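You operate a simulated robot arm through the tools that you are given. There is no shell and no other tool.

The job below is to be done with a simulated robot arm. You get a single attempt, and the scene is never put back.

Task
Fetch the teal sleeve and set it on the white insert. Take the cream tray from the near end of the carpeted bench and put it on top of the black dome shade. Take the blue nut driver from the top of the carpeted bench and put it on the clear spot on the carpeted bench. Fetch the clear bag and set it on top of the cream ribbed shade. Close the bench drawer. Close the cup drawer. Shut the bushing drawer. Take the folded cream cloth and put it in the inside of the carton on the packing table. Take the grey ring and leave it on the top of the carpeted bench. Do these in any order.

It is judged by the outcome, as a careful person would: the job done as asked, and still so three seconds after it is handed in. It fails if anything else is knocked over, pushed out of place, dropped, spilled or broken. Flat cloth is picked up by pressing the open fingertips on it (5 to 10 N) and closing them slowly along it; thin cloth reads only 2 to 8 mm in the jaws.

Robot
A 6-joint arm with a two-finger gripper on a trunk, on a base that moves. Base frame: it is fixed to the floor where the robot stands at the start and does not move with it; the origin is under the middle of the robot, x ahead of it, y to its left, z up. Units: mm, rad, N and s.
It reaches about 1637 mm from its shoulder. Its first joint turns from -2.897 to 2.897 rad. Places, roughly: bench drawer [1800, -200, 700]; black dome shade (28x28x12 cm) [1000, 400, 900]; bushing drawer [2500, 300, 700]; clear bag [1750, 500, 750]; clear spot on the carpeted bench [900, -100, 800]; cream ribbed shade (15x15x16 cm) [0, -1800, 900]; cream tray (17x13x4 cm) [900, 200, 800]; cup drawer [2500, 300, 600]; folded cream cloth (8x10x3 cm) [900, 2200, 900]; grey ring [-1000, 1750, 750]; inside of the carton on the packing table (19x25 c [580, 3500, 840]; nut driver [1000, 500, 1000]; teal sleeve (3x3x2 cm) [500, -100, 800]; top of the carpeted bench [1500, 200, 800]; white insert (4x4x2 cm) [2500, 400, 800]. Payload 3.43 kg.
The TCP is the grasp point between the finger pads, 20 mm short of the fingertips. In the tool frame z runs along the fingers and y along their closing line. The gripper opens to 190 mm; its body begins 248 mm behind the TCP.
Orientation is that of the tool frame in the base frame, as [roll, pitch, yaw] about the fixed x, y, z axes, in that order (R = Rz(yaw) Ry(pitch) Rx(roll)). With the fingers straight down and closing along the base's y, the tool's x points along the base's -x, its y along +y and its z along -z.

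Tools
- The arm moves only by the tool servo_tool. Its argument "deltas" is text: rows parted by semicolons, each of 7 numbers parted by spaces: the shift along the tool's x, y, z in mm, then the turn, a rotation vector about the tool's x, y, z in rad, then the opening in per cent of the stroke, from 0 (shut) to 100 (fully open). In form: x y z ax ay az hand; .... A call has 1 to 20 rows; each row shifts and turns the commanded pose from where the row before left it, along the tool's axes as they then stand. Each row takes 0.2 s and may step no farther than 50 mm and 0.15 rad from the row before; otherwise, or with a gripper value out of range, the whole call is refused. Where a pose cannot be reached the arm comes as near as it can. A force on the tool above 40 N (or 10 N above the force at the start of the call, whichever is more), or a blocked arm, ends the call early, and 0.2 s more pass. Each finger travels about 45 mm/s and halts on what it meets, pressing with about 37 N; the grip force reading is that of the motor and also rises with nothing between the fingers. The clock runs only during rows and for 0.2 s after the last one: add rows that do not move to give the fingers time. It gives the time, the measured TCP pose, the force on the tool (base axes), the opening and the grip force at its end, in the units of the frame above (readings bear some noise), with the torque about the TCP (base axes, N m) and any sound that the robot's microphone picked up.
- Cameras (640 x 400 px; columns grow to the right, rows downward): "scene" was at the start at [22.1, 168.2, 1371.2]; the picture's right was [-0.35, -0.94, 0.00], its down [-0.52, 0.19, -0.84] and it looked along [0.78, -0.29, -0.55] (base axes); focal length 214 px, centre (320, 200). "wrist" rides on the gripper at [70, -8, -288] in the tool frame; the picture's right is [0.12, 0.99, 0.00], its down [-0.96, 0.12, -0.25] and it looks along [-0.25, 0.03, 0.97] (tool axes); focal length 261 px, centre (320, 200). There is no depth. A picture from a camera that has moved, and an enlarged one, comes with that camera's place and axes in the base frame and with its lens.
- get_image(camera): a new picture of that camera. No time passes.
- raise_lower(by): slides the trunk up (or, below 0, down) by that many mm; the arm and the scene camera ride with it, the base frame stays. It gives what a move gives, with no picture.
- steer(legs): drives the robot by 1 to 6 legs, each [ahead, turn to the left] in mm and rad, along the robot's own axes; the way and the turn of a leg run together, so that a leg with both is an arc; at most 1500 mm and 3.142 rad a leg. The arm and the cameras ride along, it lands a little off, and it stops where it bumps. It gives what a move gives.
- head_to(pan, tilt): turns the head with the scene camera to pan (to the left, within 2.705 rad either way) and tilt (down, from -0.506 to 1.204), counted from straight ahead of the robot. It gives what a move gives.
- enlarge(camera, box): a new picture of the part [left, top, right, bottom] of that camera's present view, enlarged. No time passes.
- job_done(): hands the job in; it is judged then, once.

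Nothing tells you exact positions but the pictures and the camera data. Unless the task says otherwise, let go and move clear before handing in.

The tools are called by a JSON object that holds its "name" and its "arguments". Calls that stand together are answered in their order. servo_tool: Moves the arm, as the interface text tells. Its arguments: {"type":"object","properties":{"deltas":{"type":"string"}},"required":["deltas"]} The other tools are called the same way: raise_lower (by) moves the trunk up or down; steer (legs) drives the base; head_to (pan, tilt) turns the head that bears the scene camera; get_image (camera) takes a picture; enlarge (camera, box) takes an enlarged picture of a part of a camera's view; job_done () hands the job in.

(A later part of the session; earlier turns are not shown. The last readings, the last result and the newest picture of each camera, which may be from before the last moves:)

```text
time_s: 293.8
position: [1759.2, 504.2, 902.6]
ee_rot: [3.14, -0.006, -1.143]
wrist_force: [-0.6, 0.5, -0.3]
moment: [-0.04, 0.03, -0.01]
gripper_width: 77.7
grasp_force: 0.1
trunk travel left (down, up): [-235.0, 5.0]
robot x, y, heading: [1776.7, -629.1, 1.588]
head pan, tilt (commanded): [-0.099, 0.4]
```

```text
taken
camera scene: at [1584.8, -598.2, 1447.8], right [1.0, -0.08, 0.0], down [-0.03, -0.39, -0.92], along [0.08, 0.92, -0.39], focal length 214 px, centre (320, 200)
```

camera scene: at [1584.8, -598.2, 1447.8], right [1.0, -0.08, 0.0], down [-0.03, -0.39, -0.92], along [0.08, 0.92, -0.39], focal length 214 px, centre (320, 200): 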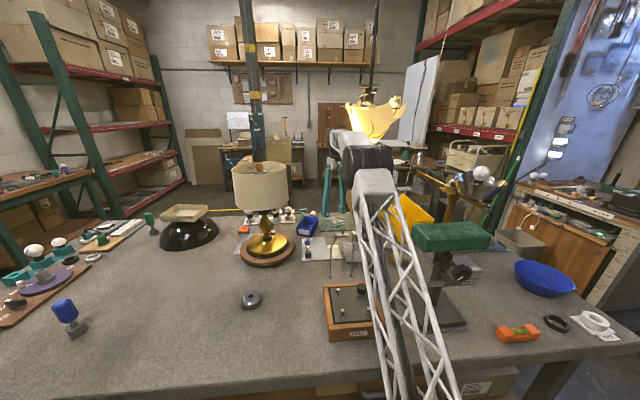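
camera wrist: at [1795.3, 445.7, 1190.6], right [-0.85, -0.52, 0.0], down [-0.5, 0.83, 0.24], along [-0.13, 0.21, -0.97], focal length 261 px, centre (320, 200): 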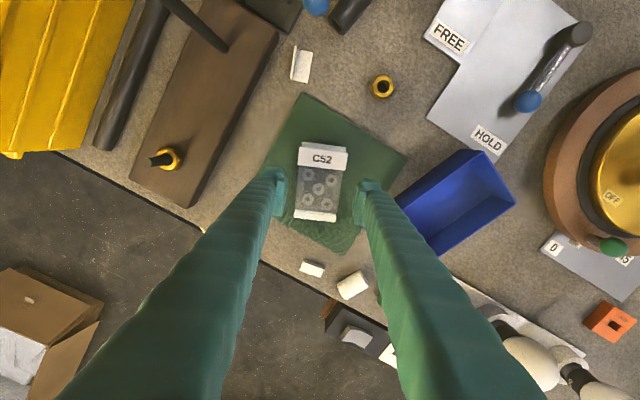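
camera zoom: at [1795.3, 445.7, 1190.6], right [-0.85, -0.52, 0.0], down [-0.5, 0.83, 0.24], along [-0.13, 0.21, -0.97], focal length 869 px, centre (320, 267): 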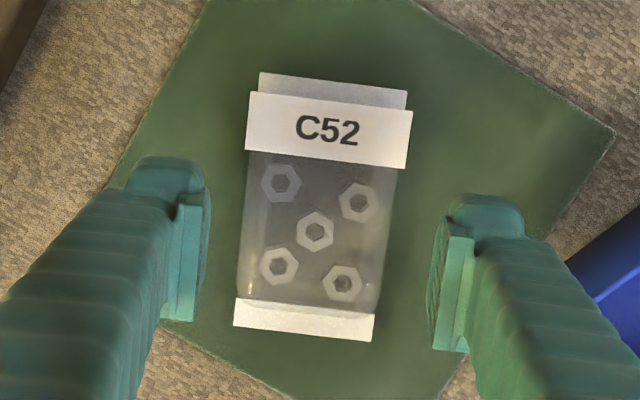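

Bag is centred between the fingers. Descending to the mat carefully.

{"name": "servo_tool", "arguments": {"deltas": "3 0 20 0 0 0 41; 0 0 18 0 0 0 41; 0 0 0 0 0 0 41"}}

{"name": "servo_tool", "arguments": {"deltas": "0 0 3 0 0 0 41; 0 0 2 0 0 0 41; 0 0 0 0 0 0 41"}}

{"name": "servo_tool", "arguments": {"deltas": "0 0 2 0 0 0 41; 0 0 0 0 0 0 41"}}

```text
time_s: 294.6
position: [1761.8, 502.2, 866.5]
ee_rot: [3.141, -0.003, -1.145]
wrist_force: [0.9, 0.0, 0.5]
moment: [0.02, 0.0, -0.06]
gripper_width: 77.9
grasp_force: 0.1
trunk travel left (down, up): [-235.0, 5.0]
robot x, y, heading: [1777.1, -627.6, 1.585]
head pan, tilt (commanded): [-0.099, 0.4]
```

```text
time_s: 295.4
position: [1760.6, 502.0, 860.7]
ee_rot: [3.139, -0.004, -1.144]
wrist_force: [-0.2, 0.0, 0.0]
moment: [0.0, -0.03, 0.02]
gripper_width: 77.9
grasp_force: 0.2
trunk travel left (down, up): [-235.0, 5.0]
robot x, y, heading: [1775.7, -626.0, 1.589]
head pan, tilt (commanded): [-0.099, 0.4]
```

```text
time_s: 296.0
position: [1761.4, 503.1, 857.9]
ee_rot: [3.141, -0.004, -1.145]
wrist_force: [-0.4, -0.1, -0.1]
moment: [0.02, 0.0, 0.02]
gripper_width: 78.1
grasp_force: 0.1
trunk travel left (down, up): [-235.0, 5.0]
robot x, y, heading: [1773.0, -624.9, 1.592]
head pan, tilt (commanded): [-0.099, 0.4]
```

{"name": "servo_tool", "arguments": {"deltas": "0 0 2 0 0 0 41; 0 0 0 0 0 0 41"}}

{"name": "servo_tool", "arguments": {"deltas": "0 0 1.5 0 0 0 41; 0 0 0 0 0 0 41"}}

{"name": "enlarge", "arguments": {"camera": "wrist", "box": [240, 120, 400, 240]}}

```text
time_s: 296.6
position: [1761.8, 500.6, 855.1]
ee_rot: [3.141, -0.003, -1.144]
wrist_force: [0.1, 0.1, 0.3]
moment: [-0.02, 0.05, 0.05]
gripper_width: 77.9
grasp_force: 0.1
trunk travel left (down, up): [-235.0, 5.0]
robot x, y, heading: [1776.8, -629.0, 1.592]
head pan, tilt (commanded): [-0.099, 0.4]
```

```text
time_s: 297.2
position: [1760.9, 501.5, 855.3]
ee_rot: [3.141, -0.004, -1.145]
wrist_force: [-0.6, 0.7, 4.7]
moment: [0.16, -0.19, 0.05]
gripper_width: 78.0
grasp_force: 0.5
trunk travel left (down, up): [-235.0, 5.0]
robot x, y, heading: [1776.8, -628.4, 1.59]
head pan, tilt (commanded): [-0.099, 0.4]
```

```text
3.33 times, centred on (320, 180) of wrist
camera zoom: at [1797.2, 442.1, 1142.5], right [-0.85, -0.52, 0.0], down [-0.5, 0.83, 0.24], along [-0.13, 0.21, -0.97], focal length 869 px, centre (320, 267)
```

zoom: 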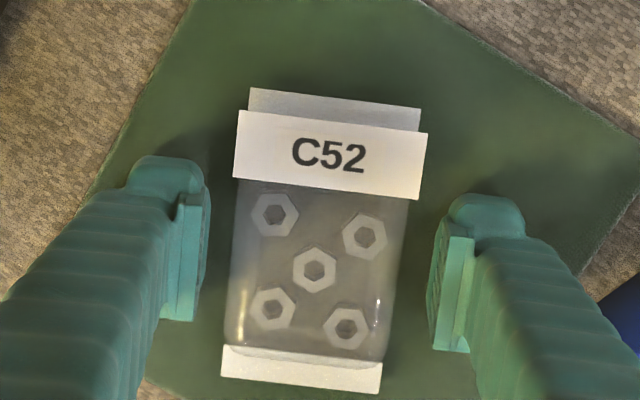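

Just touching the mat. Raising 2 mm and closing gently on the bag's sides.

{"name": "servo_tool", "arguments": {"deltas": "0 0 -2 0 0 0 41; 0 0 0 0 0 0 38; 0 0 0 0 0 0 36; 0 0 0 0 0 0 34; 0 0 0 0 0 0 32; 0 0 0 0 0 0 30; 0 0 0 0 0 0 30"}}

{"name": "enlarge", "arguments": {"camera": "wrist", "box": [240, 120, 400, 240]}}

```text
time_s: 298.8
position: [1761.2, 500.8, 856.6]
ee_rot: [3.141, -0.003, -1.146]
wrist_force: [0.3, 0.0, 0.7]
moment: [-0.02, 0.0, 0.01]
gripper_width: 58.6
grasp_force: 36.5
trunk travel left (down, up): [-235.0, 5.0]
robot x, y, heading: [1777.1, -628.8, 1.586]
head pan, tilt (commanded): [-0.099, 0.4]
```

```text
3.33 times, centred on (320, 180) of wrist
camera zoom: at [1797.7, 442.7, 1144.3], right [-0.85, -0.52, 0.0], down [-0.5, 0.83, 0.24], along [-0.13, 0.21, -0.97], focal length 869 px, centre (320, 267)
```

zoom: 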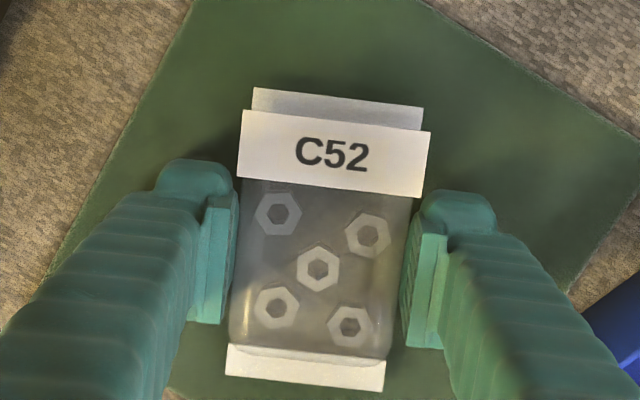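

The bag is firm and gripped at 58.6 mm. Test lift.

{"name": "servo_tool", "arguments": {"deltas": "0 0 -5 0 0 0 28; 0 0 -10 0 0 0 28; 0 0 -15 0 0 0 28; 0 0 -20 0 0 0 28; 0 0 0 0 0 0 28"}}

{"name": "enlarge", "arguments": {"camera": "wrist", "box": [240, 120, 400, 240]}}

{"name": "enlarge", "arguments": {"camera": "scene", "box": [290, 170, 420, 260]}}

```text
time_s: 300.0
position: [1763.6, 502.7, 905.8]
ee_rot: [3.14, -0.003, -1.144]
wrist_force: [-0.4, 0.3, -1.0]
moment: [0.02, 0.02, -0.03]
gripper_width: 58.5
grasp_force: 36.5
trunk travel left (down, up): [-235.0, 5.0]
robot x, y, heading: [1774.3, -627.7, 1.588]
head pan, tilt (commanded): [-0.099, 0.4]
```

```text
3.33 times, centred on (320, 180) of wrist
camera zoom: at [1799.4, 442.4, 1193.6], right [-0.85, -0.52, 0.0], down [-0.5, 0.83, 0.24], along [-0.13, 0.21, -0.97], focal length 869 px, centre (320, 267)
```

zoom: 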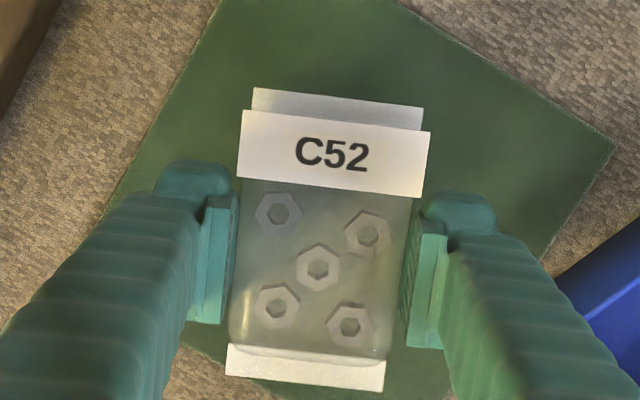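

```text
4.44 times, centred on (355, 215) of scene
camera zoom: at [1584.8, -598.4, 1447.8], right [1.0, -0.08, 0.0], down [-0.03, -0.39, -0.92], along [0.08, 0.92, -0.39], focal length 953 px, centre (164, 133)
```

zoom: 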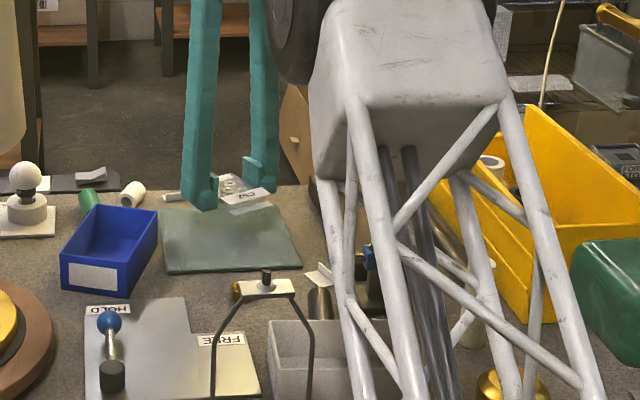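

The bag is lifted level. I'll retract along the same path, up and back.

{"name": "servo_tool", "arguments": {"deltas": "0 0 -30 0 0 0 28; 0 0 -30 0 0 0 28; 0 0 -30 0 0 0 28; 19.1 8.7 -12 0 0 0 28; 19.1 8.7 -12 0 0 0 28; 19.1 8.7 -12 0 0 0 28; 19.1 8.7 -12 0 0 0 28; 19.1 8.7 -12 0 0 0 28; 0 0 0 0 0 0.1367 28; 0 0 0 0 0 0.1367 28; 0 0 0 0 0 0.1367 28; 40 -2 -14 0 0 0 28; 40 -2 -14 0 0 0 28; 40 -2 -14 0 0 0 28; 40 -2 -14 0 0 0 28; 40 -2 -14 0 0 0 28; 40 -2 -14 0 0 0 28; 40 -2 -14 0 0 0 28; 0 0 0 0 0 0 28"}}

{"name": "get_image", "arguments": {"camera": "wrist"}}

```text
time_s: 304.0
position: [1779.8, 117.5, 1157.4]
ee_rot: [-3.141, -0.005, -1.555]
wrist_force: [0.0, -0.7, -1.7]
moment: [0.09, 0.01, -0.04]
gripper_width: 58.4
grasp_force: 37.0
trunk travel left (down, up): [-235.0, 5.0]
robot x, y, heading: [1778.5, -625.6, 1.587]
head pan, tilt (commanded): [-0.099, 0.4]
```

```text
taken
camera wrist: at [1789.3, 48.0, 1445.3], right [-0.99, -0.14, 0.0], down [-0.13, 0.96, 0.24], along [-0.03, 0.24, -0.97], focal length 261 px, centre (320, 200)
```

wrist: 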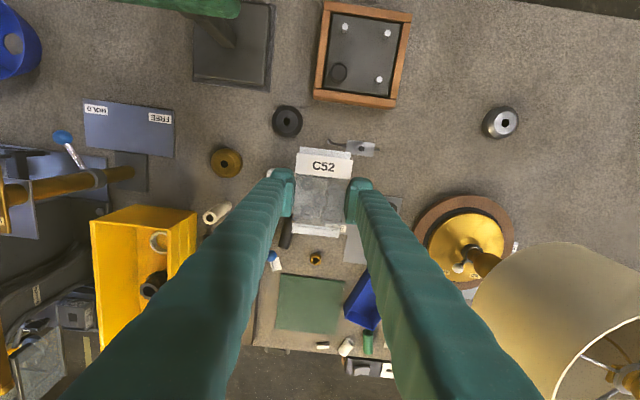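

{"name": "servo_tool", "arguments": {"deltas": "46 0 0 0 0 0 28; 46 0 0 0 0 0 28; 46 0 0 0 0 0 28; 0 0 0 0 0 0 28"}}

{"name": "steer", "arguments": {"legs": [[-375, 0], [0, 1.555], [1500, 0], [260, 0]]}}

{"name": "head_to", "arguments": {"pan": 0.7, "tilt": 0.4}}

{"name": "get_image", "arguments": {"camera": "scene"}}

```text
time_s: 305.0
position: [1783.5, -17.5, 1159.8]
ee_rot: [3.14, -0.003, -1.554]
wrist_force: [1.0, -0.2, -0.8]
moment: [0.07, 0.01, -0.02]
gripper_width: 58.6
grasp_force: 37.1
trunk travel left (down, up): [-235.0, 5.0]
robot x, y, heading: [1776.2, -626.2, 1.585]
head pan, tilt (commanded): [-0.099, 0.4]
```

```text
time_s: 319.8
position: [-574.6, -1059.7, 1159.2]
ee_rot: [-3.141, -0.002, 0.041]
wrist_force: [-0.2, -0.1, -1.4]
moment: [0.0, 0.0, 0.01]
gripper_width: 58.6
grasp_force: 36.9
trunk travel left (down, up): [-235.0, 5.0]
robot x, y, heading: [37.2, -1050.6, -3.094]
head pan, tilt (commanded): [-0.099, 0.4]
```

```text
time_s: 320.9
position: [-575.3, -1060.2, 1159.4]
ee_rot: [-3.141, -0.004, 0.042]
wrist_force: [0.4, 1.0, -0.5]
moment: [-0.05, -0.01, -0.01]
gripper_width: 58.6
grasp_force: 37.1
trunk travel left (down, up): [-235.0, 5.0]
robot x, y, heading: [37.6, -1052.4, -3.102]
head pan, tilt (commanded): [0.7, 0.4]
```

```text
taken
camera scene: at [34.8, -1309.9, 1447.8], right [-0.68, 0.74, 0.0], down [0.29, 0.26, -0.92], along [-0.68, -0.62, -0.39], focal length 214 px, centre (320, 200)
```

scene: 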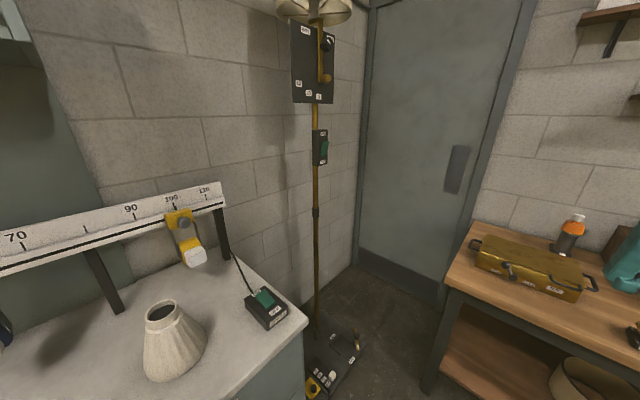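

I see the cream ribbed shade with its open neck on the counter. Turning to face it.

{"name": "steer", "arguments": {"legs": [[0, 1.53]]}}

{"name": "head_to", "arguments": {"pan": -0.2, "tilt": 0.5}}

{"name": "get_image", "arguments": {"camera": "scene"}}

{"name": "get_image", "arguments": {"camera": "wrist"}}

```text
time_s: 325.1
position: [-5.9, -1661.5, 1159.4]
ee_rot: [3.141, -0.004, 1.531]
wrist_force: [0.1, -0.9, -1.1]
moment: [-0.06, -0.03, 0.01]
gripper_width: 58.7
grasp_force: 37.2
trunk travel left (down, up): [-235.0, 5.0]
robot x, y, heading: [33.6, -1051.7, -1.611]
head pan, tilt (commanded): [0.7, 0.4]
```

```text
time_s: 326.3
position: [-5.9, -1661.8, 1159.9]
ee_rot: [-3.142, -0.002, 1.531]
wrist_force: [-0.2, 0.2, -1.7]
moment: [-0.02, -0.01, -0.01]
gripper_width: 58.6
grasp_force: 36.9
trunk travel left (down, up): [-235.0, 5.0]
robot x, y, heading: [34.7, -1055.2, -1.61]
head pan, tilt (commanded): [-0.201, 0.499]
```

```text
taken
camera scene: at [214.0, -1087.8, 1438.7], right [-0.97, 0.24, 0.0], down [0.11, 0.46, -0.88], along [-0.21, -0.85, -0.48], focal length 214 px, centre (320, 200)
```

scene: 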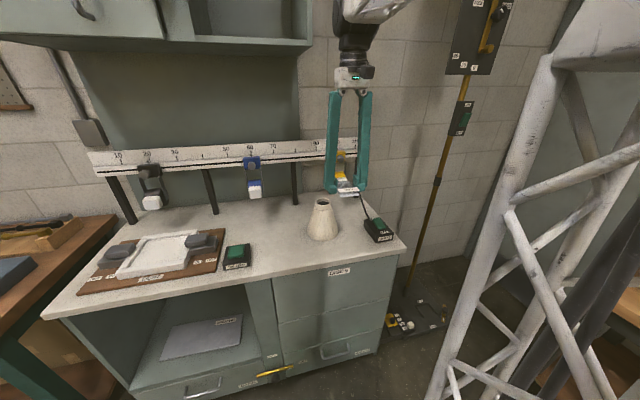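

```text
taken
camera wrist: at [-13.0, -1592.3, 1447.5], right [1.0, 0.08, 0.0], down [0.08, -0.97, 0.24], along [0.02, -0.24, -0.97], focal length 261 px, centre (320, 200)
```

wrist: 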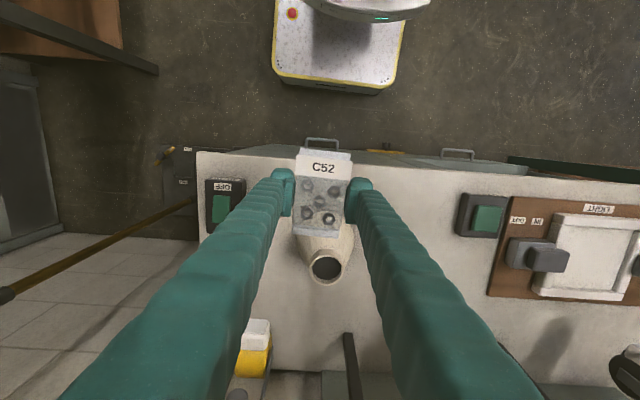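

{"name": "enlarge", "arguments": {"camera": "wrist", "box": [260, 210, 400, 310]}}

{"name": "enlarge", "arguments": {"camera": "scene", "box": [280, 170, 380, 250]}}

```text
4.00 times, centred on (330, 260) of wrist
camera zoom: at [-13.0, -1592.3, 1447.5], right [1.0, 0.08, 0.0], down [0.08, -0.97, 0.24], along [0.02, -0.24, -0.97], focal length 1043 px, centre (280, -40)
```

zoom: 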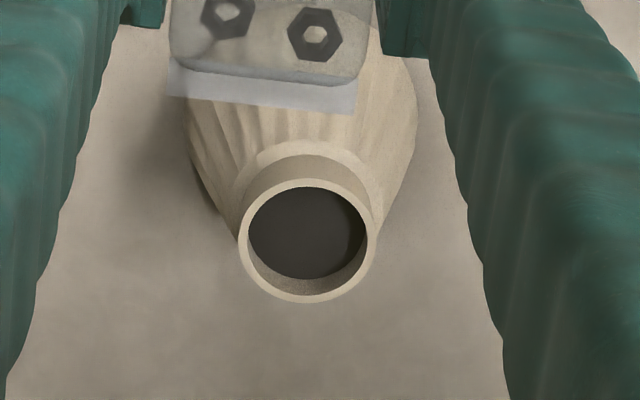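

```text
5.00 times, centred on (330, 210) of scene
camera zoom: at [214.0, -1087.8, 1438.7], right [-0.97, 0.24, 0.0], down [0.11, 0.46, -0.88], along [-0.21, -0.85, -0.48], focal length 1072 px, centre (270, 150)
```

zoom: 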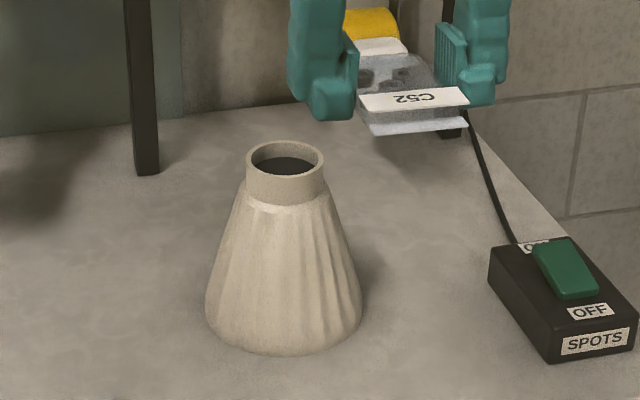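

The shade's neck is at about (19, −1836) with its rim at z≈1010 (68 mm wide). I'll bring the bag over it.

{"name": "servo_tool", "arguments": {"deltas": "-43.2 8 0 0 0 0 28; -43.2 8 0 0 0 0 28; -43.2 8 0 0 0 0 28; -43.3 7.9 0 0 0 0 28; 0 0 25 0 0 0 28; 0 0 25 0 0 0 28; 0 0 20 0 0 0 28; 0 0 0 0 0 0 28"}}

{"name": "enlarge", "arguments": {"camera": "scene", "box": [270, 150, 380, 240]}}

{"name": "get_image", "arguments": {"camera": "wrist"}}

```text
time_s: 328.1
position: [18.7, -1834.6, 1088.2]
ee_rot: [3.141, -0.003, 1.529]
wrist_force: [-0.8, 0.2, -0.6]
moment: [0.01, -0.01, 0.0]
gripper_width: 58.3
grasp_force: 37.1
trunk travel left (down, up): [-235.0, 5.0]
robot x, y, heading: [33.5, -1050.2, -1.61]
head pan, tilt (commanded): [-0.201, 0.499]
```

```text
4.44 times, centred on (325, 195) of scene
camera zoom: at [213.9, -1088.0, 1438.7], right [-0.97, 0.24, 0.0], down [0.11, 0.47, -0.88], along [-0.21, -0.85, -0.48], focal length 953 px, centre (298, 222)
```

zoom: 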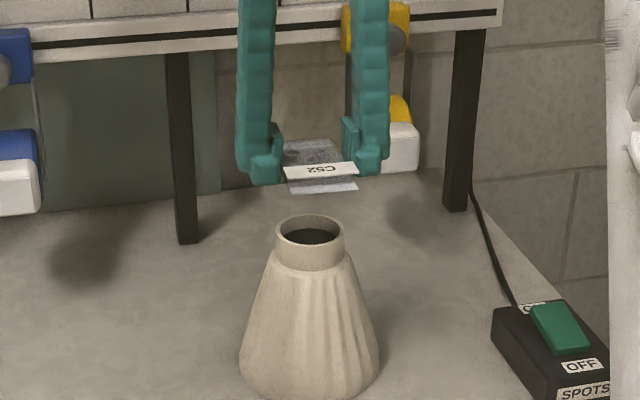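

```text
taken
camera wrist: at [11.4, -1766.2, 1374.8], right [1.0, 0.08, 0.0], down [0.08, -0.97, 0.24], along [0.02, -0.24, -0.97], focal length 261 px, centre (320, 200)
```

wrist: 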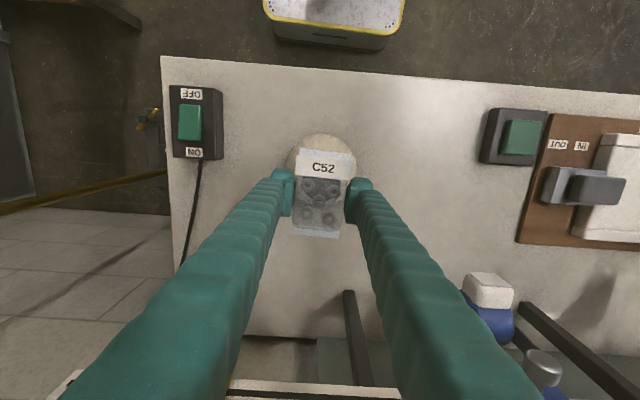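

Centred over the neck. Lowering gently.

{"name": "servo_tool", "arguments": {"deltas": "-3 0 15 0 0 0 28; 0 0 15 0 0 0 28; 0 0 4 0 0 0 28; 0 0 0 0 0 0 28"}}

{"name": "enlarge", "arguments": {"camera": "scene", "box": [290, 170, 360, 220]}}

{"name": "servo_tool", "arguments": {"deltas": "0 0 2 0 0 0 28; 0 0 0 0 0 0 28"}}

```text
time_s: 329.1
position: [17.8, -1838.2, 1054.1]
ee_rot: [-3.141, -0.002, 1.53]
wrist_force: [-0.3, 0.5, -0.4]
moment: [-0.02, 0.02, -0.03]
gripper_width: 58.3
grasp_force: 37.4
trunk travel left (down, up): [-235.0, 5.0]
robot x, y, heading: [32.9, -1051.3, -1.611]
head pan, tilt (commanded): [-0.201, 0.499]
```

```text
8.00 times, centred on (325, 195) of scene
camera zoom: at [213.9, -1087.9, 1438.7], right [-0.97, 0.24, 0.0], down [0.11, 0.46, -0.88], along [-0.21, -0.85, -0.48], focal length 1716 px, centre (280, 240)
```

zoom: 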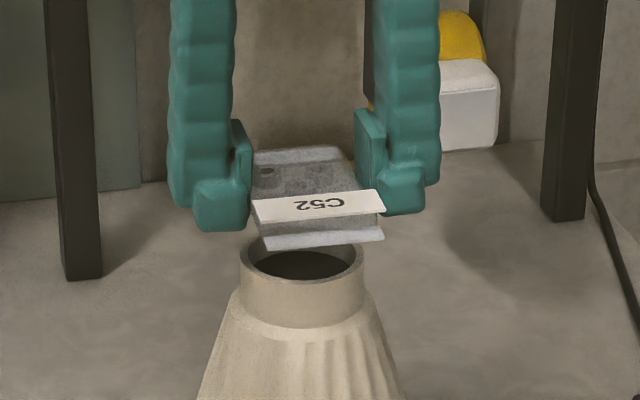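

```text
time_s: 329.7
position: [18.0, -1838.3, 1053.7]
ee_rot: [-3.141, -0.002, 1.529]
wrist_force: [0.1, -0.9, -0.9]
moment: [0.06, 0.02, 0.0]
gripper_width: 58.5
grasp_force: 37.2
trunk travel left (down, up): [-235.0, 5.0]
robot x, y, heading: [37.9, -1052.7, -1.608]
head pan, tilt (commanded): [-0.201, 0.499]
```

{"name": "servo_tool", "arguments": {"deltas": "0 0 3 0 0 0 28; 0 0 2 0 0 0 28; 0 0 0 0 0 0 28"}}

{"name": "servo_tool", "arguments": {"deltas": "0 0 2 0 0 0 28; 0 0 0 0 0 0 28"}}

{"name": "servo_tool", "arguments": {"deltas": "0 0 2 0 0 0 28; 0 0 0 0 0 0 28"}}

{"name": "enlarge", "arguments": {"camera": "scene", "box": [290, 170, 360, 220]}}

```text
time_s: 330.5
position: [17.9, -1838.7, 1047.4]
ee_rot: [-3.141, -0.005, 1.53]
wrist_force: [0.0, -0.3, -0.3]
moment: [-0.02, 0.0, -0.02]
gripper_width: 58.7
grasp_force: 36.9
trunk travel left (down, up): [-235.0, 5.0]
robot x, y, heading: [36.5, -1047.9, -1.607]
head pan, tilt (commanded): [-0.201, 0.499]
```

```text
time_s: 331.1
position: [19.6, -1838.3, 1046.2]
ee_rot: [-3.141, -0.002, 1.531]
wrist_force: [-0.7, 0.5, -0.3]
moment: [-0.06, -0.02, -0.02]
gripper_width: 58.7
grasp_force: 37.1
trunk travel left (down, up): [-235.0, 5.0]
robot x, y, heading: [38.2, -1055.4, -1.611]
head pan, tilt (commanded): [-0.201, 0.499]
```

```text
time_s: 331.7
position: [18.4, -1838.5, 1044.5]
ee_rot: [-3.141, -0.005, 1.53]
wrist_force: [0.2, 0.9, -0.4]
moment: [0.01, 0.01, 0.01]
gripper_width: 58.6
grasp_force: 37.6
trunk travel left (down, up): [-235.0, 5.0]
robot x, y, heading: [36.0, -1052.8, -1.612]
head pan, tilt (commanded): [-0.201, 0.499]
```

```text
8.00 times, centred on (325, 195) of scene
camera zoom: at [213.9, -1087.9, 1438.7], right [-0.97, 0.24, 0.0], down [0.11, 0.46, -0.88], along [-0.21, -0.85, -0.48], focal length 1716 px, centre (280, 240)
```

zoom: 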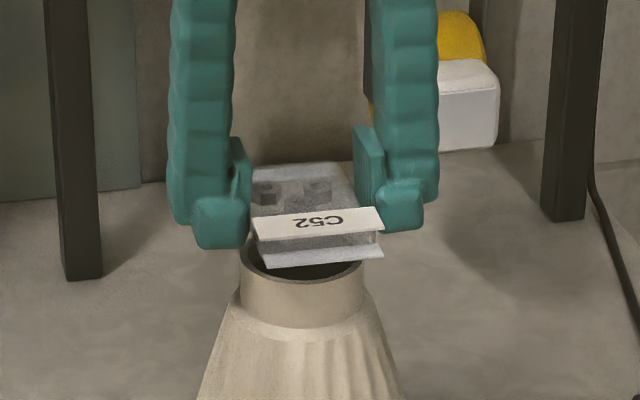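

{"name": "servo_tool", "arguments": {"deltas": "0 0 2 0 0 0 28; 0 0 0 0 0 0 28"}}

{"name": "servo_tool", "arguments": {"deltas": "0 0 2 0 0 0 28; 0 0 0 0 0 0 28"}}

{"name": "servo_tool", "arguments": {"deltas": "0 0 1.5 0 0 0 28; 0 0 0 0 0 0 28"}}

```text
time_s: 332.3
position: [17.9, -1837.7, 1042.1]
ee_rot: [3.139, -0.003, 1.531]
wrist_force: [0.0, -0.5, -1.1]
moment: [0.03, 0.0, 0.01]
gripper_width: 58.6
grasp_force: 36.9
trunk travel left (down, up): [-235.0, 5.0]
robot x, y, heading: [38.8, -1056.8, -1.611]
head pan, tilt (commanded): [-0.201, 0.499]
```

```text
time_s: 332.9
position: [19.0, -1838.1, 1039.1]
ee_rot: [-3.139, -0.005, 1.531]
wrist_force: [0.5, -0.8, -0.4]
moment: [-0.02, -0.01, 0.0]
gripper_width: 58.4
grasp_force: 37.0
trunk travel left (down, up): [-235.0, 5.0]
robot x, y, heading: [33.8, -1050.6, -1.609]
head pan, tilt (commanded): [-0.201, 0.499]
```

```text
time_s: 333.5
position: [18.4, -1838.9, 1039.7]
ee_rot: [3.141, -0.003, 1.53]
wrist_force: [-0.3, 0.0, -0.5]
moment: [-0.02, 0.0, -0.02]
gripper_width: 58.8
grasp_force: 37.6
trunk travel left (down, up): [-235.0, 5.0]
robot x, y, heading: [36.7, -1050.0, -1.608]
head pan, tilt (commanded): [-0.201, 0.499]
```

{"name": "servo_tool", "arguments": {"deltas": "0 0 1.5 0 0 0 28; 0 0 0 0 0 0 28"}}

{"name": "servo_tool", "arguments": {"deltas": "0 0 1.5 0 0 0 28; 0 0 0 0 0 0 28"}}

{"name": "enlarge", "arguments": {"camera": "scene", "box": [290, 170, 360, 220]}}

```text
time_s: 334.1
position: [17.3, -1839.0, 1037.2]
ee_rot: [-3.141, -0.004, 1.531]
wrist_force: [0.3, -0.6, -1.0]
moment: [0.0, 0.01, -0.01]
gripper_width: 58.4
grasp_force: 36.5
trunk travel left (down, up): [-235.0, 5.0]
robot x, y, heading: [36.4, -1050.4, -1.615]
head pan, tilt (commanded): [-0.201, 0.499]
```

```text
time_s: 334.7
position: [18.4, -1838.5, 1037.0]
ee_rot: [3.141, -0.004, 1.531]
wrist_force: [0.0, -0.1, -1.2]
moment: [0.01, 0.03, 0.02]
gripper_width: 58.5
grasp_force: 37.2
trunk travel left (down, up): [-235.0, 5.0]
robot x, y, heading: [38.5, -1052.6, -1.612]
head pan, tilt (commanded): [-0.201, 0.499]
```

```text
8.00 times, centred on (325, 195) of scene
camera zoom: at [213.9, -1087.9, 1438.7], right [-0.97, 0.24, 0.0], down [0.11, 0.46, -0.88], along [-0.21, -0.85, -0.48], focal length 1716 px, centre (280, 240)
```

zoom: 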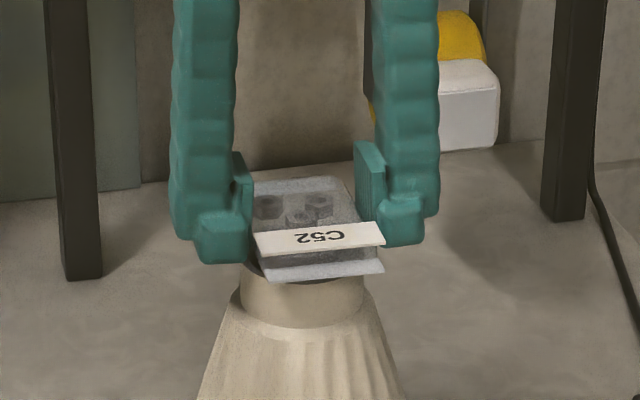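

{"name": "servo_tool", "arguments": {"deltas": "0 0 1.5 0 0 0 28; 0 0 0 0 0 0 28"}}

{"name": "servo_tool", "arguments": {"deltas": "0 0 1.5 0 0 0 28; 0 0 0 0 0 0 28"}}

{"name": "servo_tool", "arguments": {"deltas": "0 0 1.5 0 0 0 28; 0 0 0 0 0 0 28"}}

```text
time_s: 335.3
position: [17.8, -1837.3, 1033.9]
ee_rot: [-3.141, -0.004, 1.53]
wrist_force: [0.4, -0.6, -1.0]
moment: [-0.01, -0.01, 0.0]
gripper_width: 58.8
grasp_force: 36.9
trunk travel left (down, up): [-235.0, 5.0]
robot x, y, heading: [37.6, -1051.8, -1.613]
head pan, tilt (commanded): [-0.201, 0.499]
```

```text
time_s: 335.9
position: [18.6, -1839.1, 1033.3]
ee_rot: [-3.139, -0.002, 1.531]
wrist_force: [-0.3, -0.2, -0.6]
moment: [0.03, 0.0, 0.03]
gripper_width: 58.8
grasp_force: 37.0
trunk travel left (down, up): [-235.0, 5.0]
robot x, y, heading: [37.8, -1051.3, -1.61]
head pan, tilt (commanded): [-0.201, 0.499]
```

```text
time_s: 336.5
position: [18.8, -1837.8, 1031.2]
ee_rot: [-3.141, -0.002, 1.53]
wrist_force: [-0.2, -0.4, 1.7]
moment: [-0.03, -0.05, -0.01]
gripper_width: 58.8
grasp_force: 37.3
trunk travel left (down, up): [-235.0, 5.0]
robot x, y, heading: [34.4, -1047.9, -1.611]
head pan, tilt (commanded): [-0.201, 0.499]
```

Contact is beginning. One tiny step more, then look.

{"name": "servo_tool", "arguments": {"deltas": "0 0 0.7 0 0 0 28; 0 0 0 0 0 0 28"}}

{"name": "enlarge", "arguments": {"camera": "scene", "box": [290, 170, 360, 220]}}

{"name": "enlarge", "arguments": {"camera": "wrist", "box": [250, 120, 390, 250]}}

```text
time_s: 337.1
position: [17.1, -1837.9, 1031.0]
ee_rot: [-3.141, -0.004, 1.532]
wrist_force: [-0.1, -1.3, 14.4]
moment: [0.03, -0.11, 0.01]
gripper_width: 58.6
grasp_force: 36.9
trunk travel left (down, up): [-235.0, 5.0]
robot x, y, heading: [35.9, -1052.1, -1.609]
head pan, tilt (commanded): [-0.201, 0.499]
```

```text
8.00 times, centred on (325, 195) of scene
camera zoom: at [214.0, -1087.5, 1438.9], right [-0.97, 0.24, 0.0], down [0.11, 0.46, -0.88], along [-0.21, -0.85, -0.48], focal length 1716 px, centre (280, 240)
```

zoom: 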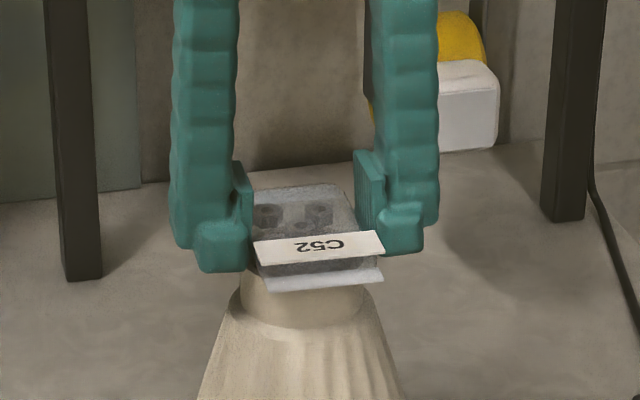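

```text
3.08 times, centred on (320, 185) of wrist
camera zoom: at [11.6, -1768.0, 1319.0], right [1.0, 0.08, 0.0], down [0.08, -0.97, 0.24], along [0.02, -0.24, -0.97], focal length 802 px, centre (320, 246)
```

zoom: 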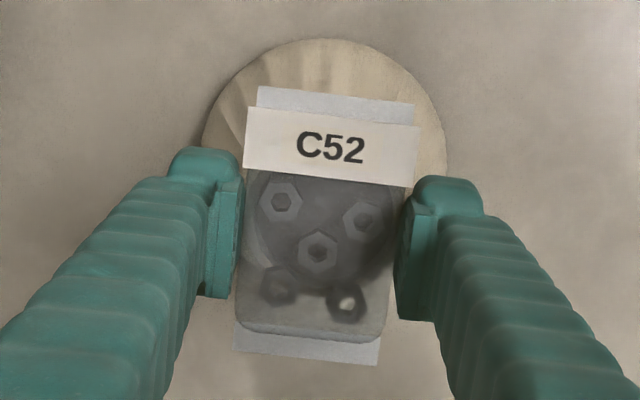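

The bag rests centred on the neck (I can see the neck's opening right beneath it). Releasing slowly.

{"name": "servo_tool", "arguments": {"deltas": "0 0 -0.5 0 0 0 28; 0 0 0 0 0 0 32; 0 0 0 0 0 0 34; 0 0 0 0 0 0 37; 0 0 0 0 0 0 41; 0 0 0 0 0 0 46; 0 0 0 0 0 0 46"}}

{"name": "enlarge", "arguments": {"camera": "scene", "box": [290, 170, 360, 220]}}

{"name": "enlarge", "arguments": {"camera": "wrist", "box": [250, 120, 390, 250]}}

```text
time_s: 338.7
position: [17.7, -1837.4, 1030.7]
ee_rot: [3.142, -0.003, 1.53]
wrist_force: [-0.2, -0.4, 0.3]
moment: [0.0, 0.0, 0.0]
gripper_width: 87.2
grasp_force: 0.1
trunk travel left (down, up): [-235.0, 5.0]
robot x, y, heading: [38.5, -1051.4, -1.613]
head pan, tilt (commanded): [-0.201, 0.499]
```

```text
8.00 times, centred on (325, 195) of scene
camera zoom: at [213.9, -1087.9, 1438.7], right [-0.97, 0.24, 0.0], down [0.11, 0.46, -0.88], along [-0.21, -0.85, -0.48], focal length 1716 px, centre (280, 240)
```

zoom: 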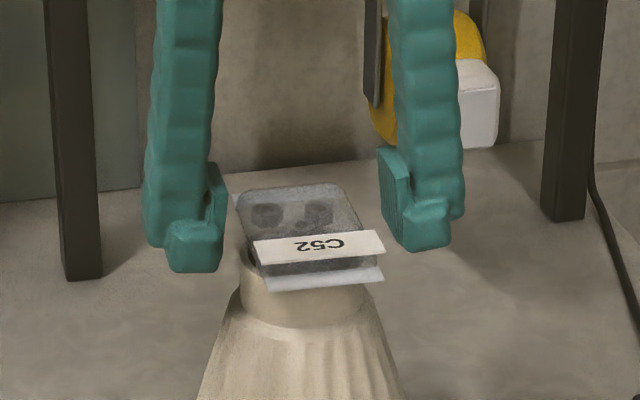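

```text
3.08 times, centred on (320, 185) of wrist
camera zoom: at [11.7, -1768.7, 1318.5], right [1.0, 0.08, 0.0], down [0.08, -0.97, 0.24], along [0.02, -0.24, -0.97], focal length 802 px, centre (320, 246)
```

zoom: 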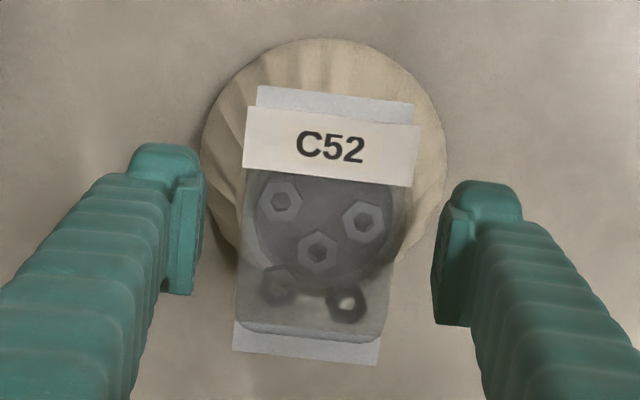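

The bag stays put, balanced on the shade's neck. Rising and retracting.

{"name": "servo_tool", "arguments": {"deltas": "0 0 -15 0 0 0 50; 0 0 -35 0 0 0 50; 0 0 -40 0 0 0 50; 0 0 -40 0 0 0 50; 0 0 -30 0 0 0 50; 46 0 0 0 0 0 50; 46 0 0 0 0 0 50; 46 0 0 0 0 0 50; 46 0 0 0 0 0 50; 46 0 0 0 0 0 50; 0 0 0 0 0 0 50"}}

{"name": "enlarge", "arguments": {"camera": "scene", "box": [260, 150, 390, 250]}}

{"name": "head_to", "arguments": {"pan": -2.0, "tilt": 0.5}}

{"name": "get_image", "arguments": {"camera": "scene"}}

```text
time_s: 341.1
position: [26.4, -1606.6, 1190.2]
ee_rot: [3.14, -0.004, 1.53]
wrist_force: [-0.1, 0.6, -0.4]
moment: [-0.09, -0.01, 0.01]
gripper_width: 95.0
grasp_force: 0.1
trunk travel left (down, up): [-235.0, 5.0]
robot x, y, heading: [35.0, -1053.3, -1.613]
head pan, tilt (commanded): [-0.201, 0.499]
```

```text
4.00 times, centred on (325, 200) of scene
camera zoom: at [213.9, -1087.4, 1438.7], right [-0.97, 0.24, 0.0], down [0.11, 0.46, -0.88], along [-0.21, -0.85, -0.48], focal length 858 px, centre (300, 200)
```

zoom: 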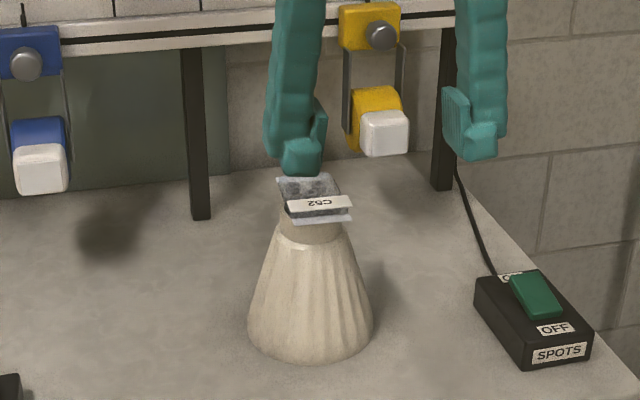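

```text
time_s: 342.9
position: [25.2, -1607.7, 1189.8]
ee_rot: [-3.141, -0.003, 1.53]
wrist_force: [-0.3, -0.1, 0.6]
moment: [-0.01, 0.0, -0.02]
gripper_width: 95.1
grasp_force: 0.1
trunk travel left (down, up): [-235.0, 5.0]
robot x, y, heading: [39.6, -1049.9, -1.614]
head pan, tilt (commanded): [-2.0, 0.499]
```

```text
taken
camera scene: at [177.1, -1069.3, 1439.5], right [-0.77, 0.64, 0.0], down [0.3, 0.36, -0.88], along [-0.57, -0.68, -0.47], focal length 214 px, centre (320, 200)
```

scene: 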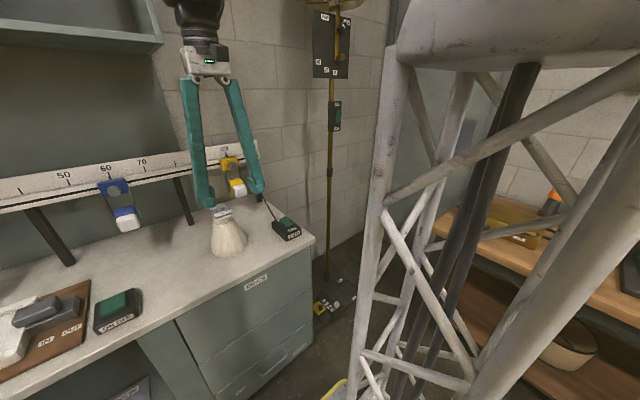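

The bag is set on the ribbed shade. Next is the grey ring on the green-legged table at the back left. Driving there.

{"name": "steer", "arguments": {"legs": [[0, 1.7], [0, 1.646], [1470, 0], [0, -0.162], [1250, 0]]}}

{"name": "head_to", "arguments": {"pan": 1.2, "tilt": 0.5}}

{"name": "get_image", "arguments": {"camera": "scene"}}

```text
time_s: 365.1
position: [22.4, 2198.1, 1190.8]
ee_rot: [-3.141, -0.004, -1.651]
wrist_force: [-0.7, -0.1, -0.7]
moment: [0.01, 0.0, -0.03]
gripper_width: 95.2
grasp_force: 0.0
trunk travel left (down, up): [-235.0, 5.0]
robot x, y, heading: [-11.3, 1644.2, 1.495]
head pan, tilt (commanded): [-2.0, 0.499]
```

```text
time_s: 367.9
position: [21.3, 2197.9, 1189.9]
ee_rot: [-3.142, -0.004, -1.651]
wrist_force: [0.3, -0.4, 0.3]
moment: [0.01, -0.03, -0.01]
gripper_width: 95.2
grasp_force: 0.1
trunk travel left (down, up): [-235.0, 5.0]
robot x, y, heading: [-10.5, 1641.1, 1.495]
head pan, tilt (commanded): [1.201, 0.499]
```

```text
taken
camera scene: at [-296.5, 1639.1, 1438.7], right [0.44, 0.9, 0.0], down [0.43, -0.21, -0.88], along [-0.79, 0.38, -0.48], focal length 214 px, centre (320, 200)
```

scene: 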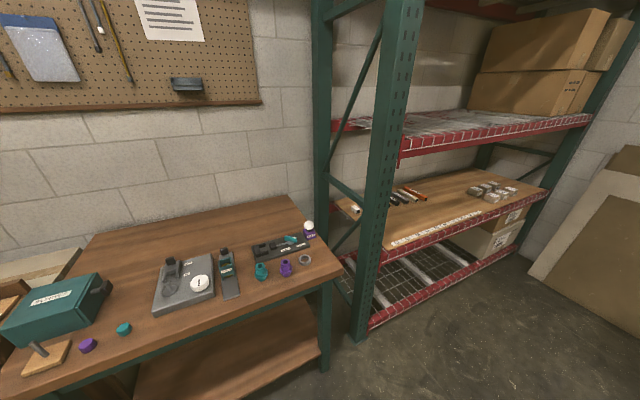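

{"name": "enlarge", "arguments": {"camera": "scene", "box": [200, 210, 360, 310]}}

{"name": "enlarge", "arguments": {"camera": "scene", "box": [0, 230, 240, 380]}}

```text
4.00 times, centred on (280, 260) of scene
camera zoom: at [-296.5, 1639.1, 1438.7], right [0.44, 0.9, 0.0], down [0.43, -0.21, -0.88], along [-0.79, 0.38, -0.48], focal length 858 px, centre (480, -40)
```

zoom: 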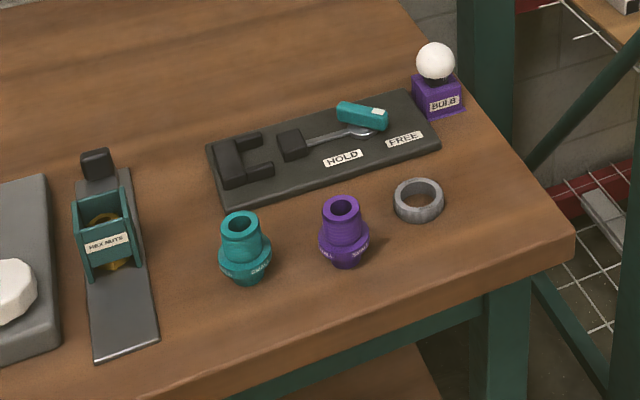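

```text
2.67 times, centred on (120, 305) of scene
camera zoom: at [-296.5, 1639.1, 1438.7], right [0.44, 0.9, 0.0], down [0.43, -0.21, -0.88], along [-0.79, 0.38, -0.48], focal length 572 px, centre (853, -80)
```

zoom: 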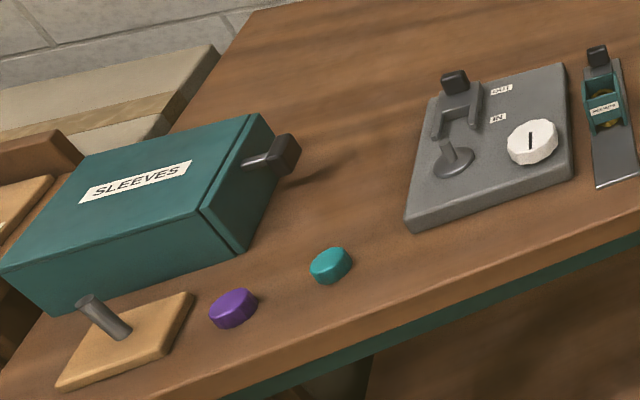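

The grey ring is at the right end of this table beside a purple bushing. Turning to face the table.

{"name": "steer", "arguments": {"legs": [[0, 1.645], [170, 0]]}}

{"name": "head_to", "arguments": {"pan": -0.3, "tilt": 0.6}}

{"name": "get_image", "arguments": {"camera": "scene"}}

{"name": "get_image", "arguments": {"camera": "wrist"}}

```text
time_s: 373.5
position: [-736.7, 1636.9, 1191.4]
ee_rot: [3.141, -0.004, -0.008]
wrist_force: [-0.1, -1.0, 0.1]
moment: [-0.02, 0.07, -0.02]
gripper_width: 95.2
grasp_force: 0.1
trunk travel left (down, up): [-235.0, 5.0]
robot x, y, heading: [-179.2, 1643.4, 3.134]
head pan, tilt (commanded): [1.201, 0.499]
```

```text
time_s: 375.1
position: [-736.6, 1638.5, 1189.4]
ee_rot: [-3.14, -0.003, -0.009]
wrist_force: [-0.6, 0.6, 0.1]
moment: [-0.01, -0.02, 0.02]
gripper_width: 95.1
grasp_force: 0.1
trunk travel left (down, up): [-235.0, 5.0]
robot x, y, heading: [-181.2, 1647.3, 3.132]
head pan, tilt (commanded): [-0.3, 0.6]
```

```text
taken
camera scene: at [-208.2, 1472.2, 1429.6], right [0.3, 0.95, 0.0], down [0.54, -0.17, -0.83], along [-0.79, 0.25, -0.56], focal length 214 px, centre (320, 200)
```

scene: 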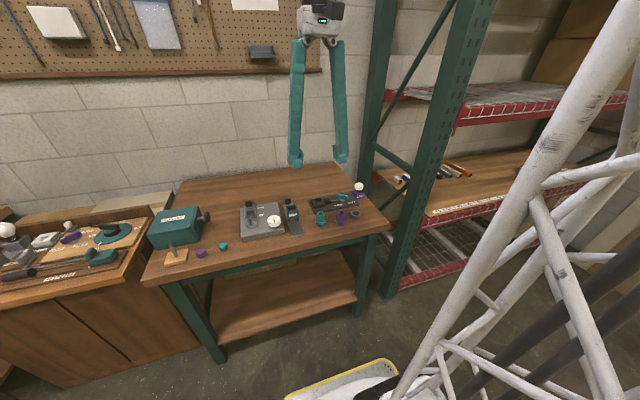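

```text
taken
camera wrist: at [-668.4, 1644.4, 1478.0], right [0.11, -0.99, 0.0], down [-0.96, -0.11, 0.24], along [-0.24, -0.03, -0.97], focal length 261 px, centre (320, 200)
```

wrist: 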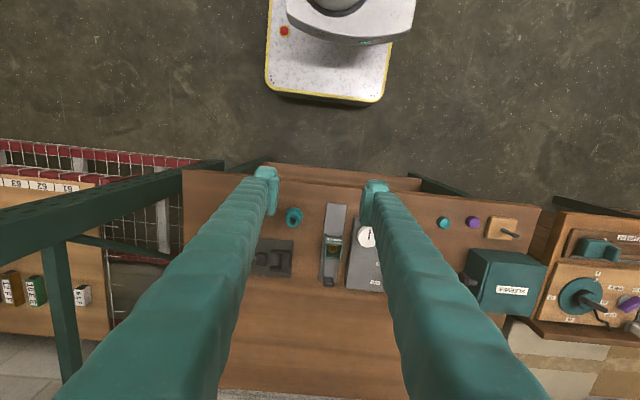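

{"name": "servo_tool", "arguments": {"deltas": "-24.2 -35.1 0 0 0 0 55; -24.2 -35.1 0 0 0 0 55; -24.2 -35.1 0 0 0 0 55; -24.2 -35.1 0 0 0 0 55; -24.2 -35.1 0 0 0 0 55; -24.2 -35.1 0 0 0 0 55; 0 0 0 0 0 0 55"}}

{"name": "get_image", "arguments": {"camera": "wrist"}}

{"name": "enlarge", "arguments": {"camera": "wrist", "box": [240, 120, 400, 240]}}

{"name": "get_image", "arguments": {"camera": "scene"}}

```text
time_s: 376.7
position: [-882.4, 1849.8, 1187.0]
ee_rot: [-3.141, -0.005, -0.009]
wrist_force: [-1.1, 0.7, -0.9]
moment: [-0.03, -0.07, -0.01]
gripper_width: 104.5
grasp_force: 0.1
trunk travel left (down, up): [-235.0, 5.0]
robot x, y, heading: [-181.1, 1644.8, 3.135]
head pan, tilt (commanded): [-0.3, 0.6]
```

```text
taken
camera wrist: at [-814.1, 1857.7, 1476.5], right [0.11, -0.99, 0.0], down [-0.96, -0.11, 0.24], along [-0.24, -0.03, -0.97], focal length 261 px, centre (320, 200)
```

wrist: 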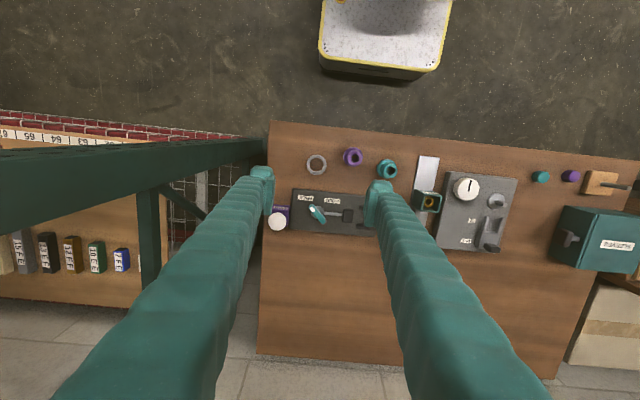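

```text
3.33 times, centred on (320, 180) of wrist
camera zoom: at [-814.1, 1857.7, 1476.5], right [0.11, -0.99, 0.0], down [-0.96, -0.11, 0.24], along [-0.24, -0.03, -0.97], focal length 869 px, centre (320, 267)
```

zoom: 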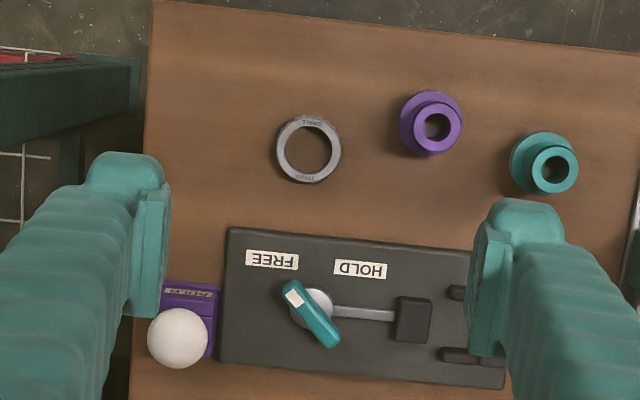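

```text
taken
camera scene: at [-208.5, 1472.5, 1429.6], right [0.3, 0.95, 0.0], down [0.54, -0.17, -0.82], along [-0.79, 0.25, -0.57], focal length 214 px, centre (320, 200)
```

scene: 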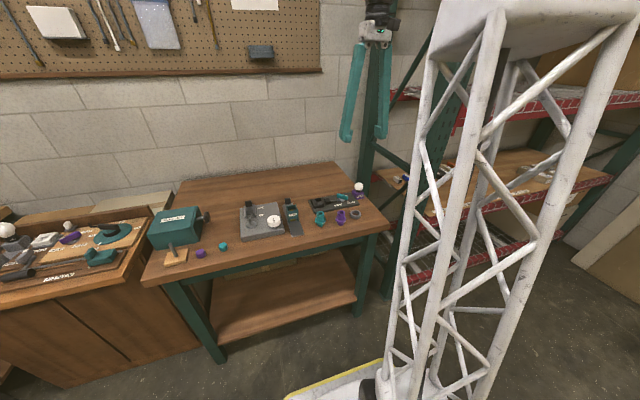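

The ring is at about (−886, 1856), top near z≈828. I'll rotate 30° so the fingers clear the purple bushing and the black plate, and descend.

{"name": "servo_tool", "arguments": {"deltas": "-3.5 -6 30 0 0 0 36; 0 0 40 0 0 0.131 36; 0 0 40 0 0 0.131 36; 0 0 40 0 0 0.131 36; 0 0 40 0 0 0.131 36; 0 0 40 0 0 0 36; 0 0 30 0 0 0 36; 0 0 0 0 0 0 36"}}

{"name": "enlarge", "arguments": {"camera": "wrist", "box": [240, 120, 400, 240]}}

{"name": "get_image", "arguments": {"camera": "wrist"}}

```text
time_s: 378.5
position: [-884.1, 1856.0, 927.3]
ee_rot: [-3.141, -0.003, -0.534]
wrist_force: [0.2, -0.7, -0.2]
moment: [-0.04, 0.0, 0.0]
gripper_width: 68.3
grasp_force: 0.0
trunk travel left (down, up): [-235.0, 5.0]
robot x, y, heading: [-180.6, 1644.2, 3.133]
head pan, tilt (commanded): [-0.3, 0.6]
```

```text
3.33 times, centred on (320, 180) of wrist
camera zoom: at [-820.1, 1827.2, 1215.2], right [-0.4, -0.92, 0.0], down [-0.89, 0.39, 0.24], along [-0.22, 0.1, -0.97], focal length 869 px, centre (320, 267)
```

zoom: 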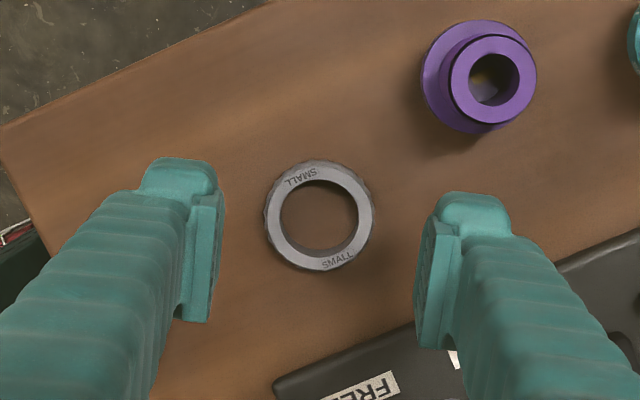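

```text
taken
camera wrist: at [-820.1, 1827.2, 1215.2], right [-0.4, -0.92, 0.0], down [-0.89, 0.39, 0.24], along [-0.22, 0.1, -0.97], focal length 261 px, centre (320, 200)
```

wrist: 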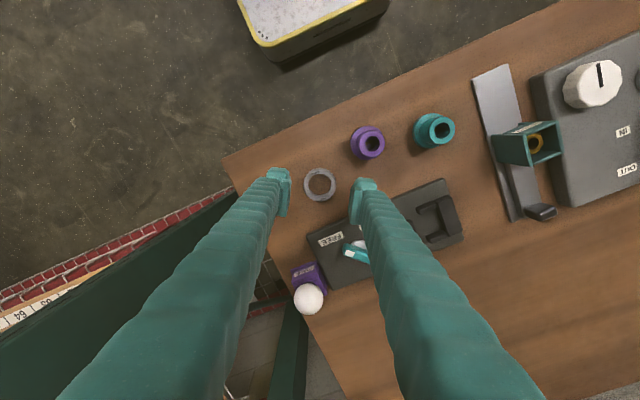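

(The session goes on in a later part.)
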